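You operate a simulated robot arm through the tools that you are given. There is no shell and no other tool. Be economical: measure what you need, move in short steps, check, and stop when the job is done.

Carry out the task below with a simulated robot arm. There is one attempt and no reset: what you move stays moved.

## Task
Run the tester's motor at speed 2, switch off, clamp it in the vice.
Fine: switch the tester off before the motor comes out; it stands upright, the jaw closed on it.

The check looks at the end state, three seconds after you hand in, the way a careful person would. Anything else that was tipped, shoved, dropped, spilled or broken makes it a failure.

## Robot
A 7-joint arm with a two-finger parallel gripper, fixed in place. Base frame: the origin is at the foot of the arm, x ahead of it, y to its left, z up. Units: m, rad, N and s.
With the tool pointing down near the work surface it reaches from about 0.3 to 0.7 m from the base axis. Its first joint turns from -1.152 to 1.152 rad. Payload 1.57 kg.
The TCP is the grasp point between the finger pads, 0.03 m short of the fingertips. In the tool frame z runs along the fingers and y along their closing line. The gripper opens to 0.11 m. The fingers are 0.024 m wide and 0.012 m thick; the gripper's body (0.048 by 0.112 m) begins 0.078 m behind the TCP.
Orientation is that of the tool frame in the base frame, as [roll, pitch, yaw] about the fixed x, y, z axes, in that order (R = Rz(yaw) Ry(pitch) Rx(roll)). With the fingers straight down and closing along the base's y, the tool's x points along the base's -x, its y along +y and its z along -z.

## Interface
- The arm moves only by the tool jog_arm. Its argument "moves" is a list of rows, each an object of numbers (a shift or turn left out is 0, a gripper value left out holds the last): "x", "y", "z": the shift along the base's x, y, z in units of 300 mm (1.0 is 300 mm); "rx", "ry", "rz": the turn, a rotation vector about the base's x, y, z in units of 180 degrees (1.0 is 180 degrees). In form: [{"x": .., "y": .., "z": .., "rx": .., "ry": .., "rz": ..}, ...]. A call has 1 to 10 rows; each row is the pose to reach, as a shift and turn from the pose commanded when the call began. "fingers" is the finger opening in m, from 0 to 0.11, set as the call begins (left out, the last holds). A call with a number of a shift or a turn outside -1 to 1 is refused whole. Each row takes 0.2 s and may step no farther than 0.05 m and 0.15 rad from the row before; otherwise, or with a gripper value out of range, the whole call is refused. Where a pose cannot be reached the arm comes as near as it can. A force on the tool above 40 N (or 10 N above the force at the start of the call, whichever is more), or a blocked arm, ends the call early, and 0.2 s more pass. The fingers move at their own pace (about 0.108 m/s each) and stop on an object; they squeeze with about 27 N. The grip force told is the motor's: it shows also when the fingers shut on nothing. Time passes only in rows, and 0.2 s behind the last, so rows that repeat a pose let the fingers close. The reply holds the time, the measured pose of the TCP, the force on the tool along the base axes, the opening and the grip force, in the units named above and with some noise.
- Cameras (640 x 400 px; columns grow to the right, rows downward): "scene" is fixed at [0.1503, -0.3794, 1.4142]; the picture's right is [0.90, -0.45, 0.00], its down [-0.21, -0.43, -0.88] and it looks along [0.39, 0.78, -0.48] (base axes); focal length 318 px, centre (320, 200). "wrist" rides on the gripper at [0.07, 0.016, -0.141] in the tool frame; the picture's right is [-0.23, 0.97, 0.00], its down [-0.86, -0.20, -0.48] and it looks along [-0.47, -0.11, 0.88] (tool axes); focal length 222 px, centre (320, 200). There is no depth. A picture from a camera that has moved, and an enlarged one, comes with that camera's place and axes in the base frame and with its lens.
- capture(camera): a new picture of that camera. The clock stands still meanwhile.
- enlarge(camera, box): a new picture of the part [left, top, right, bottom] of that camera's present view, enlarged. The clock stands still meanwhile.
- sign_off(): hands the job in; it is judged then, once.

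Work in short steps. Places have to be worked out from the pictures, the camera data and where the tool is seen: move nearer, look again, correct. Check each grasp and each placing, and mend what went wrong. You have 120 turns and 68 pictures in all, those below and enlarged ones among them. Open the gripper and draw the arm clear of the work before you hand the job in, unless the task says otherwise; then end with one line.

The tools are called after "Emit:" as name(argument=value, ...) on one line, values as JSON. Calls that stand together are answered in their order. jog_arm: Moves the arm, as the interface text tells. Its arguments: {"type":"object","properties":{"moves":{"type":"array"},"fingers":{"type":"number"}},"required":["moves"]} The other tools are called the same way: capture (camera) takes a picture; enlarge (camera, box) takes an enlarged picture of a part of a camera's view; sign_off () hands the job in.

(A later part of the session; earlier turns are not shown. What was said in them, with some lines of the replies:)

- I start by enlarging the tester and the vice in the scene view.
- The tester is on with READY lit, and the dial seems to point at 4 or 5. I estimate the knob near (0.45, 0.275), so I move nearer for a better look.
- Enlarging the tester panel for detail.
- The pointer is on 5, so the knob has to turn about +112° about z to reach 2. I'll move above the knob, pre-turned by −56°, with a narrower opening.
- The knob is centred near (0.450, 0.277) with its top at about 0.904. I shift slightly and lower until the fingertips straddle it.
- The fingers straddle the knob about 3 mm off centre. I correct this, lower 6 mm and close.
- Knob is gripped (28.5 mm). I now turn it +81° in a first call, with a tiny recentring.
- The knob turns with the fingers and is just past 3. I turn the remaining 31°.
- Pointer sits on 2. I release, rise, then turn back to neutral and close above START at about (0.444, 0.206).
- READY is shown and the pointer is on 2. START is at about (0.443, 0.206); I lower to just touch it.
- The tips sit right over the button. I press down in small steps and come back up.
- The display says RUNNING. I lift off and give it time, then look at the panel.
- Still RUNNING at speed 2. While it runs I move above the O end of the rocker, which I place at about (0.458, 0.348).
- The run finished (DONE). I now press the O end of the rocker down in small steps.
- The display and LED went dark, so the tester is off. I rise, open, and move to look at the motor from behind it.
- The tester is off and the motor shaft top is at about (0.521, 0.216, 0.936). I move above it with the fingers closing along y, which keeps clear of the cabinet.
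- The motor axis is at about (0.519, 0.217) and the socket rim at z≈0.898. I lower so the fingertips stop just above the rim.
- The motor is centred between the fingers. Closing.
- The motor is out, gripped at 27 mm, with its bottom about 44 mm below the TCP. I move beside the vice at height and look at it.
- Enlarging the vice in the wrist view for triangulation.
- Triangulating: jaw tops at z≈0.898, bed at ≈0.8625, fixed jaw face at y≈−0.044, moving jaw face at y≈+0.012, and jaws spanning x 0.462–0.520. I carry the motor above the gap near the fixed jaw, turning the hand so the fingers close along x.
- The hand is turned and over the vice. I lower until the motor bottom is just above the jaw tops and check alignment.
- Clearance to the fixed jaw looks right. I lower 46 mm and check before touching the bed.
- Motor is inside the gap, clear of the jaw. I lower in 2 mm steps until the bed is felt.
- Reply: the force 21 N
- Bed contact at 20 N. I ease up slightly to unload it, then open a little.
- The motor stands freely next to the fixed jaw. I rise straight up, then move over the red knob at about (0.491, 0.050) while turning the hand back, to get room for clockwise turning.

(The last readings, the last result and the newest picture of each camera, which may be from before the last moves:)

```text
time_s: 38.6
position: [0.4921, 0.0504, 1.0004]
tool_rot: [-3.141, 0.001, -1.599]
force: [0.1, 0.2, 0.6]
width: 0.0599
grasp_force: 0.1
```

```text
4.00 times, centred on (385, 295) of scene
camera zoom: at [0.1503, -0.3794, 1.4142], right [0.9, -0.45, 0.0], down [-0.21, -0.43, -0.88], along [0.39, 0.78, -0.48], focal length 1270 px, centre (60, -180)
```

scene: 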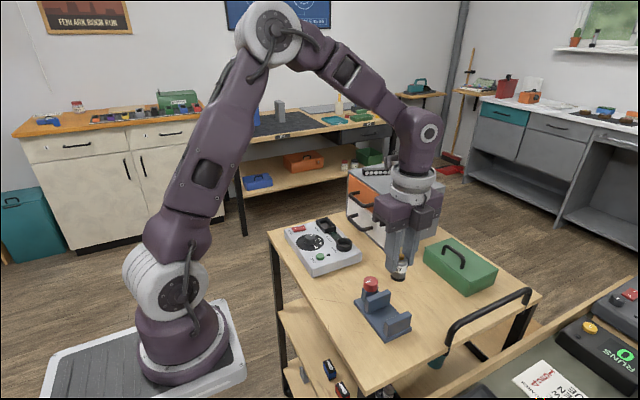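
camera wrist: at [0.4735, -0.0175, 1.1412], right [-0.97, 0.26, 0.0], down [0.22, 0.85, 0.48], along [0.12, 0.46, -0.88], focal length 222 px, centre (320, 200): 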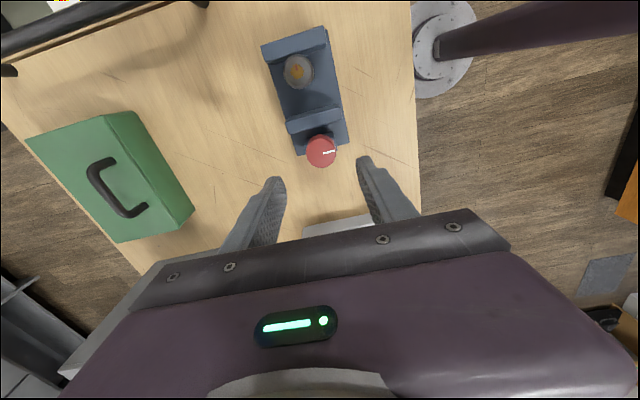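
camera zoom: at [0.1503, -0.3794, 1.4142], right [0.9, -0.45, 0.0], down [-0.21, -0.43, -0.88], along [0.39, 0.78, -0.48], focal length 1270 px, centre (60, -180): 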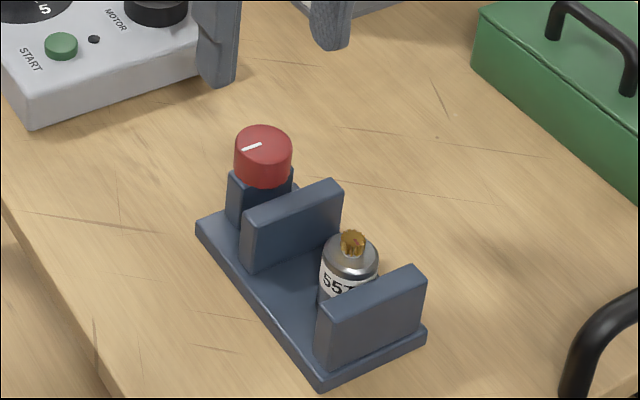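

Motor stands upright in the gap. I lower onto the knob with fingertips kept above the jaw tops.

Emit:
jog_arm(moves=[{"x": -0.003, "y": -0.007, "z": -0.1}, {"x": -0.003, "y": -0.007, "z": -0.18}, {"x": -0.003, "y": -0.007, "z": -0.218}, {"x": -0.003, "y": -0.007, "z": -0.218}])

Emit:
enlarge(camera="wrist", box=[240, 80, 400, 230])

Emit:
enlarge(camera="scene", box=[350, 260, 420, 340])

```text
time_s: 39.6
position: [0.4904, 0.0488, 0.9339]
tool_rot: [-3.138, 0.001, -1.599]
force: [0.3, -0.8, 0.0]
width: 0.06
grasp_force: 0.0
```

```text
2.67 times, centred on (320, 155) of wrist
camera zoom: at [0.4717, -0.0203, 1.0755], right [-0.97, 0.26, 0.0], down [0.23, 0.85, 0.48], along [0.12, 0.46, -0.88], focal length 592 px, centre (320, 320)
```

zoom: 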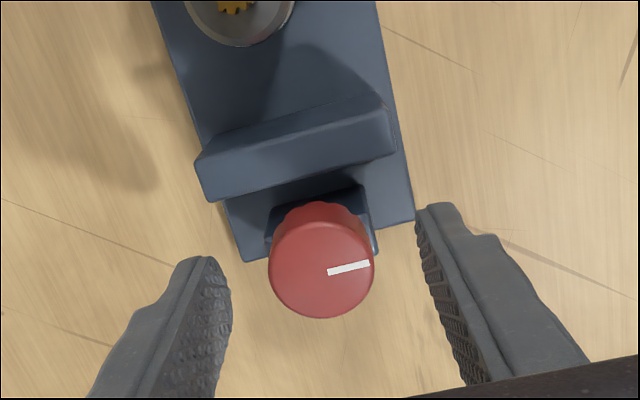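

```text
5.00 times, centred on (385, 300) of scene
camera zoom: at [0.1503, -0.3794, 1.4142], right [0.9, -0.45, 0.0], down [-0.21, -0.43, -0.88], along [0.39, 0.78, -0.48], focal length 1587 px, centre (-5, -300)
```

zoom: 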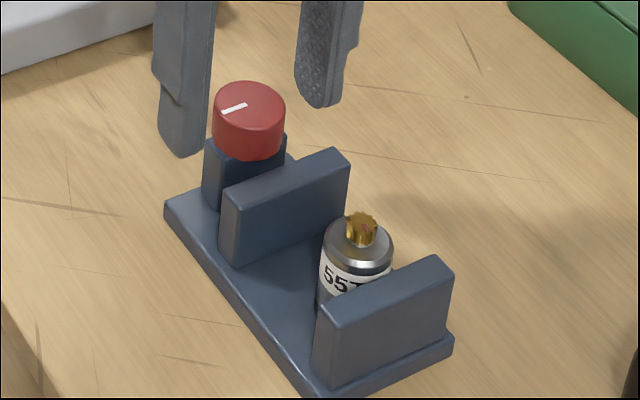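

The hand is about 2–3 mm too far in +y; I correct it and close on the knob.

Emit:
jog_arm(moves=[{"y": -0.008}, {"y": -0.008}])

Emit:
jog_arm(moves=[{}, {}, {}], fingers=0.015)

Emit:
jog_arm(moves=[{"rz": -0.045}, {"rz": -0.09}, {"rz": -0.135}, {"rz": -0.18}, {"rz": -0.225}])

Emit:
enlarge(camera="scene", box=[350, 260, 420, 340])

```text
time_s: 40.2
position: [0.4902, 0.0465, 0.9348]
tool_rot: [3.141, 0.0, -1.601]
force: [-0.1, 0.4, -0.5]
width: 0.06
grasp_force: 0.0
```

```text
time_s: 41.0
position: [0.4895, 0.0453, 0.9341]
tool_rot: [3.14, 0.001, -1.601]
force: [-7.5, 0.3, 2.7]
width: 0.0309
grasp_force: 39.7
```

```text
time_s: 42.2
position: [0.4885, 0.0472, 0.9346]
tool_rot: [3.14, -0.003, -2.311]
force: [-32.9, 7.8, 1.4]
width: 0.0312
grasp_force: 39.8
```

```text
5.00 times, centred on (385, 300) of scene
camera zoom: at [0.1494, -0.3792, 1.4143], right [0.9, -0.45, 0.0], down [-0.21, -0.43, -0.88], along [0.39, 0.78, -0.48], focal length 1587 px, centre (-5, -300)
```

zoom: 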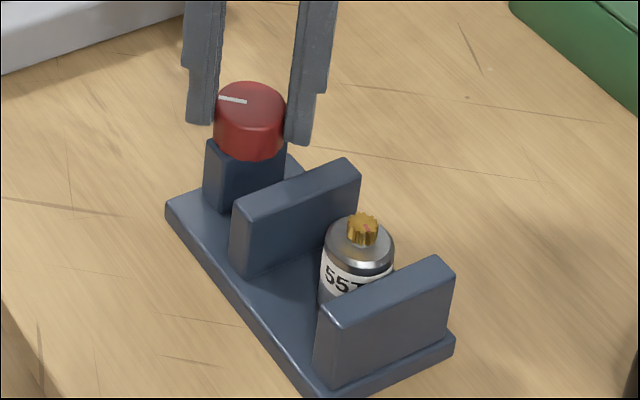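

Clockwise closes the jaw (about 7 mm in 40°). There is a 33 N side force from mis-centring, so I shift the hand along it by ~2 mm and read again.

Emit:
jog_arm(moves=[{"x": -0.004, "y": 0.002}, {"x": -0.007, "y": 0.004}])

```text
time_s: 42.8
position: [0.4883, 0.0461, 0.9345]
tool_rot: [3.141, -0.003, -2.31]
force: [-12.9, -2.7, -15.5]
width: 0.0313
grasp_force: 40.1
```

Some residual load remains, so I open slightly to relax, then re-grip.

Emit:
jog_arm(moves=[{}, {}], fingers=0.042)

Emit:
enlarge(camera="wrist", box=[240, 80, 400, 230])

```text
time_s: 43.4
position: [0.4898, 0.049, 0.9348]
tool_rot: [-3.141, 0.003, -2.308]
force: [-0.4, -0.2, 0.1]
width: 0.0421
grasp_force: 0.1
```

```text
2.67 times, centred on (320, 155) of wrist
camera zoom: at [0.4302, 0.0082, 1.076], right [-0.57, 0.82, 0.0], down [0.72, 0.5, 0.48], along [0.4, 0.27, -0.88], focal length 592 px, centre (320, 320)
```

zoom: 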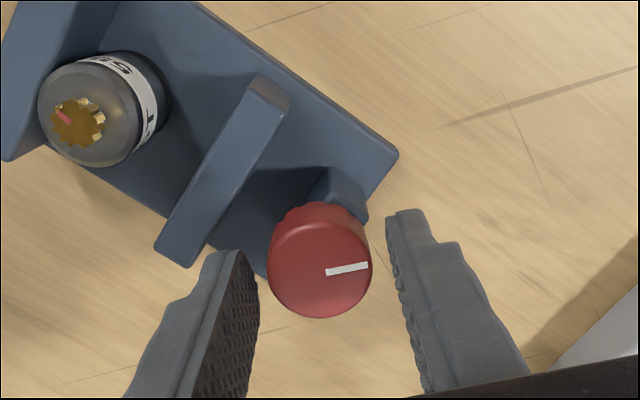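

The knob is now centred along the closing line. I re-grip and continue clockwise.

Emit:
jog_arm(moves=[{}, {}], fingers=0.015)

Emit:
jog_arm(moves=[{"rz": -0.045}, {"rz": -0.09}, {"rz": -0.135}, {"rz": -0.18}, {"rz": -0.225}, {"rz": -0.27}])

Emit:
enlarge(camera="scene", box=[350, 260, 420, 340])

```text
time_s: 44.0
position: [0.4903, 0.0484, 0.9348]
tool_rot: [3.141, 0.001, -2.31]
force: [5.8, -2.6, 0.2]
width: 0.0313
grasp_force: 40.1
```

```text
time_s: 45.4
position: [0.4886, 0.0475, 0.9351]
tool_rot: [-3.139, 0.001, 3.126]
force: [9.8, -1.1, 19.5]
width: 0.031
grasp_force: 39.9
```

```text
5.00 times, centred on (385, 300) of scene
camera zoom: at [0.1502, -0.3794, 1.4142], right [0.9, -0.45, 0.0], down [-0.21, -0.43, -0.88], along [0.39, 0.78, -0.48], focal length 1587 px, centre (-5, -300)
```

zoom: 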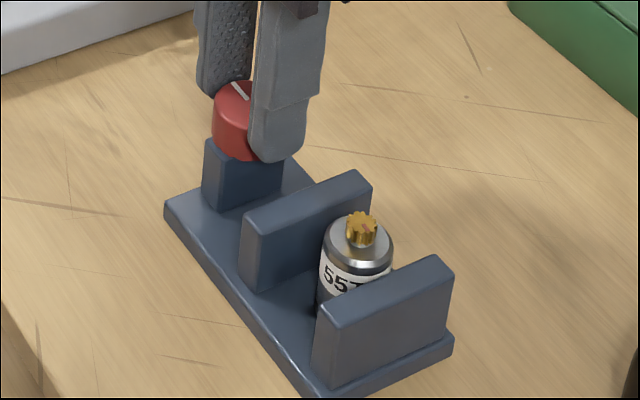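

Closing steadily with small forces. Continue 49° more.

Emit:
jog_arm(moves=[{"x": 0.002, "rz": -0.045}, {"x": 0.002, "rz": -0.09}, {"x": 0.002, "rz": -0.135}, {"x": 0.002, "rz": -0.18}, {"x": 0.002, "rz": -0.225}, {"x": 0.002, "rz": -0.27}])

Emit:
enlarge(camera="scene", box=[350, 260, 420, 340])

```text
time_s: 46.8
position: [0.4902, 0.0487, 0.9348]
tool_rot: [3.139, 0.0, 2.276]
force: [14.2, 8.8, 13.9]
width: 0.0309
grasp_force: 40.2
```

```text
5.00 times, centred on (385, 300) of scene
camera zoom: at [0.1504, -0.3791, 1.4142], right [0.9, -0.45, 0.0], down [-0.21, -0.43, -0.88], along [0.39, 0.78, -0.48], focal length 1587 px, centre (-5, -300)
```

zoom: 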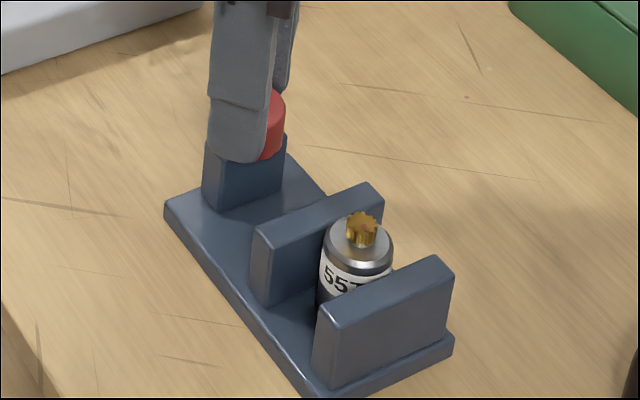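

About 22 mm moved, about 7 mm left. Continue to roughly the −90° hand yaw.

Emit:
jog_arm(moves=[{"x": 0.002, "rz": -0.045}, {"x": 0.002, "rz": -0.09}, {"x": 0.002, "rz": -0.135}, {"x": 0.002, "rz": -0.18}, {"x": 0.002, "rz": -0.21}])

Emit:
enlarge(camera="scene", box=[350, 260, 420, 340])

Emit:
enlarge(camera="wrist", box=[240, 80, 400, 230])

```text
time_s: 48.0
position: [0.4893, 0.048, 0.9343]
tool_rot: [-3.14, 0.0, 1.617]
force: [12.4, 6.7, 2.0]
width: 0.0315
grasp_force: 40.4
```

```text
5.00 times, centred on (385, 300) of scene
camera zoom: at [0.1506, -0.3792, 1.4142], right [0.9, -0.45, 0.0], down [-0.21, -0.43, -0.88], along [0.39, 0.78, -0.48], focal length 1587 px, centre (-5, -300)
```

zoom: 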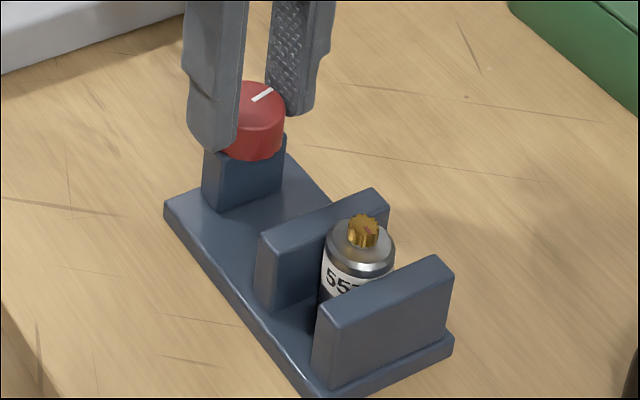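

```text
2.67 times, centred on (320, 155) of wrist
camera zoom: at [0.5031, 0.1187, 1.0754], right [0.98, -0.18, 0.0], down [-0.16, -0.86, 0.48], along [-0.09, -0.47, -0.88], focal length 592 px, centre (320, 320)
```

zoom: 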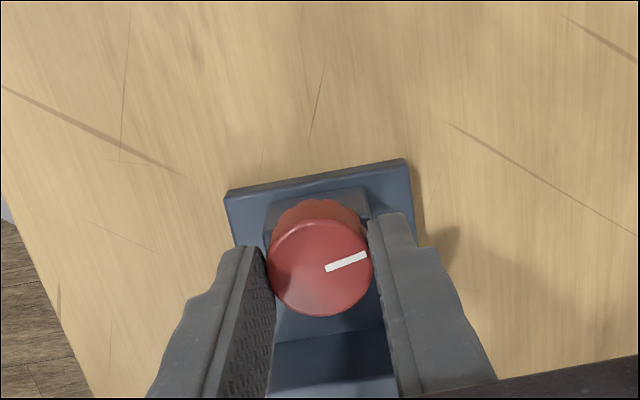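

The jaw seems just to have reached the motor, which moved a hair toward the fixed jaw. I continue gently and watch the wrench.

Emit:
jog_arm(moves=[{"rz": -0.03}, {"rz": -0.06}, {"rz": -0.09}])

Emit:
enlarge(camera="scene", box=[350, 260, 420, 340])

```text
time_s: 48.8
position: [0.4899, 0.0479, 0.9351]
tool_rot: [-3.138, 0.001, 1.335]
force: [8.2, 0.4, 1.5]
width: 0.0311
grasp_force: 39.8
```

```text
5.00 times, centred on (385, 300) of scene
camera zoom: at [0.1504, -0.3794, 1.4142], right [0.9, -0.45, 0.0], down [-0.21, -0.43, -0.88], along [0.39, 0.78, -0.48], focal length 1587 px, centre (-5, -300)
```

zoom: 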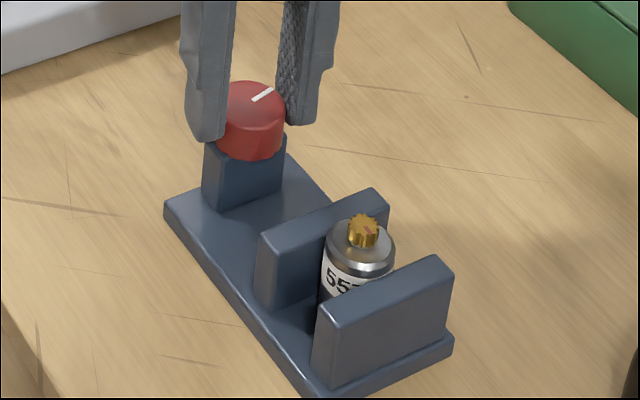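

The knob stayed put while the fingers slipped, so the jaw is tight on the motor. I release, rise and look from above.

Emit:
jog_arm(moves=[{}, {}, {}], fingers=0.06)

Emit:
jog_arm(moves=[{"z": 0.1}, {"z": 0.2}, {"z": 0.35}, {"z": 0.45}, {"z": 0.45, "y": -0.1}, {"z": 0.45, "y": -0.1}])

Emit:
enlarge(camera="scene", box=[350, 260, 420, 340])

Emit:
capture(camera="wrist")

```text
time_s: 49.6
position: [0.4911, 0.0474, 0.9348]
tool_rot: [3.142, -0.001, 1.335]
force: [-0.9, -0.1, 0.6]
width: 0.06
grasp_force: 0.2
```

```text
time_s: 51.0
position: [0.4898, 0.015, 1.0697]
tool_rot: [-3.141, 0.0, 1.335]
force: [-0.1, -0.5, 0.1]
width: 0.06
grasp_force: 0.0
```

```text
5.00 times, centred on (385, 300) of scene
camera zoom: at [0.1503, -0.3794, 1.4142], right [0.9, -0.45, 0.0], down [-0.21, -0.43, -0.88], along [0.39, 0.78, -0.48], focal length 1587 px, centre (-5, -300)
```

zoom: 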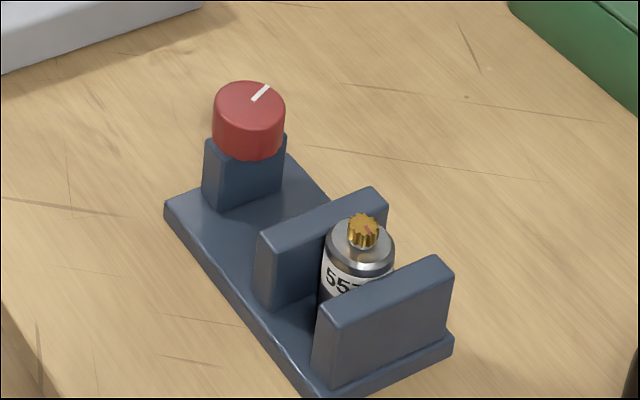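

```text
15 pictures are left
camera wrist: at [0.5212, 0.0807, 1.2107], right [0.89, -0.45, 0.0], down [-0.39, -0.79, 0.48], along [-0.21, -0.43, -0.88], focal length 222 px, centre (320, 200)
```

wrist: 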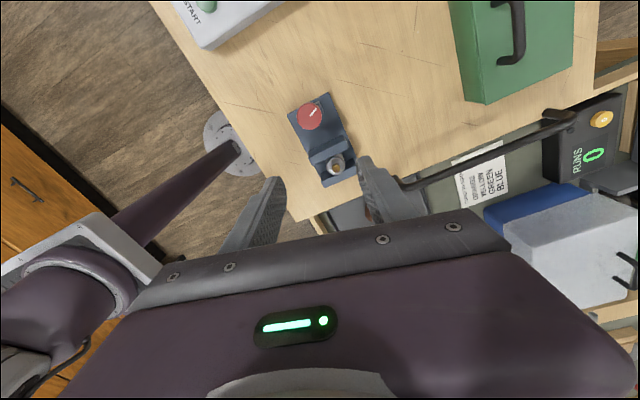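

Emit:
enlarge(camera="wrist", box=[280, 80, 370, 200])

```text
3.33 times, centred on (325, 140) of wrist
camera zoom: at [0.5212, 0.0807, 1.2107], right [0.89, -0.45, 0.0], down [-0.39, -0.79, 0.48], along [-0.21, -0.43, -0.88], focal length 740 px, centre (303, 400)
```

zoom: 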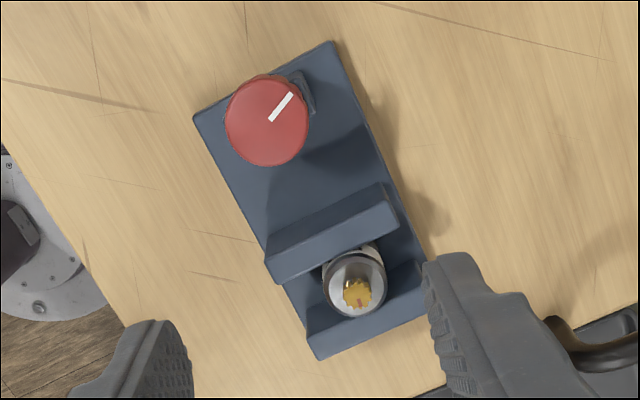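

The motor is upright between closed jaws. I draw the arm clear and make a last check of the scene.

Emit:
jog_arm(moves=[{"z": 0.15}, {"z": 0.3}, {"z": 0.4, "x": -0.1}, {"z": 0.4, "x": -0.25}, {"z": 0.4, "x": -0.4}, {"z": 0.4, "x": -0.5}, {"z": 0.4, "x": -0.5}])

Emit:
capture(camera="scene")

Emit:
enlarge(camera="scene", box=[280, 205, 430, 345])

```text
time_s: 52.6
position: [0.3405, 0.0153, 1.1899]
tool_rot: [-3.14, 0.0, 1.336]
force: [0.5, 0.1, 0.2]
width: 0.0601
grasp_force: 0.0
```

```text
13 pictures are left
```

scene: 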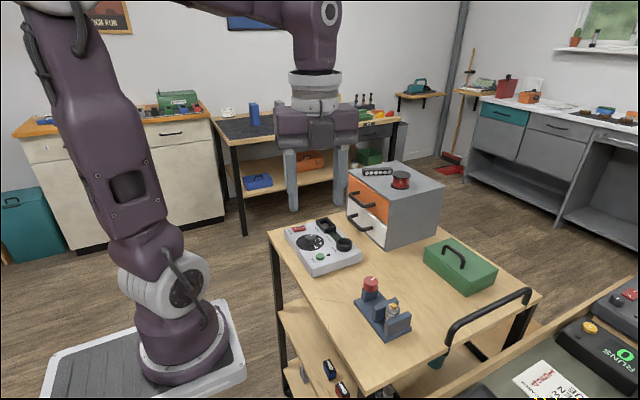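

```text
2.86 times, centred on (355, 275) of scene
camera zoom: at [0.1503, -0.3794, 1.4142], right [0.9, -0.45, 0.0], down [-0.21, -0.43, -0.88], along [0.39, 0.78, -0.48], focal length 907 px, centre (220, -14)
```

zoom: 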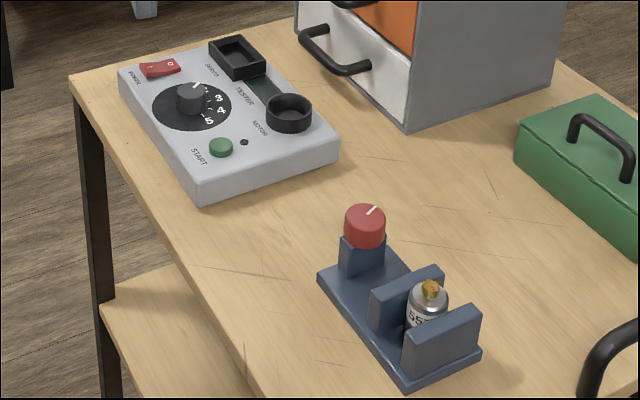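

Everything is in place; a counter labelled RUNS on the other bench reads 0, so I check what it is.

Emit:
enlarge(camera="scene", box=[500, 270, 640, 400])

```text
3.08 times, centred on (570, 335) of scene
camera zoom: at [0.1503, -0.3794, 1.4142], right [0.9, -0.45, 0.0], down [-0.21, -0.43, -0.88], along [0.39, 0.78, -0.48], focal length 977 px, centre (-449, -215)
```

zoom: 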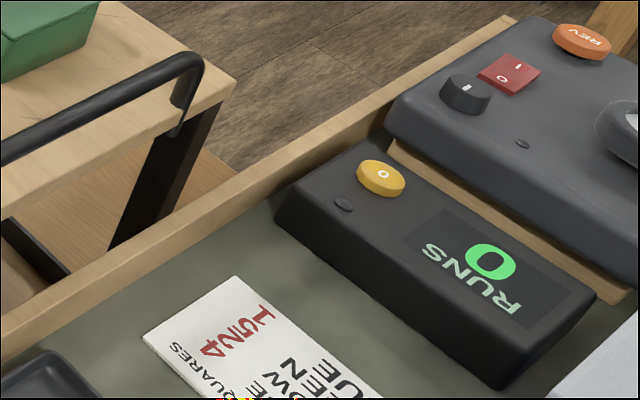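

That counter belongs to another machine on the neighbouring bench. The tester is off and the motor is clamped upright, so I hand in.

Emit:
sign_off()

```text
The job is handed in.
```

The motor ran at speed 2 until the tester showed DONE. I then switched the tester off, took the motor out, and clamped it upright in the vice with the jaw closed on it.
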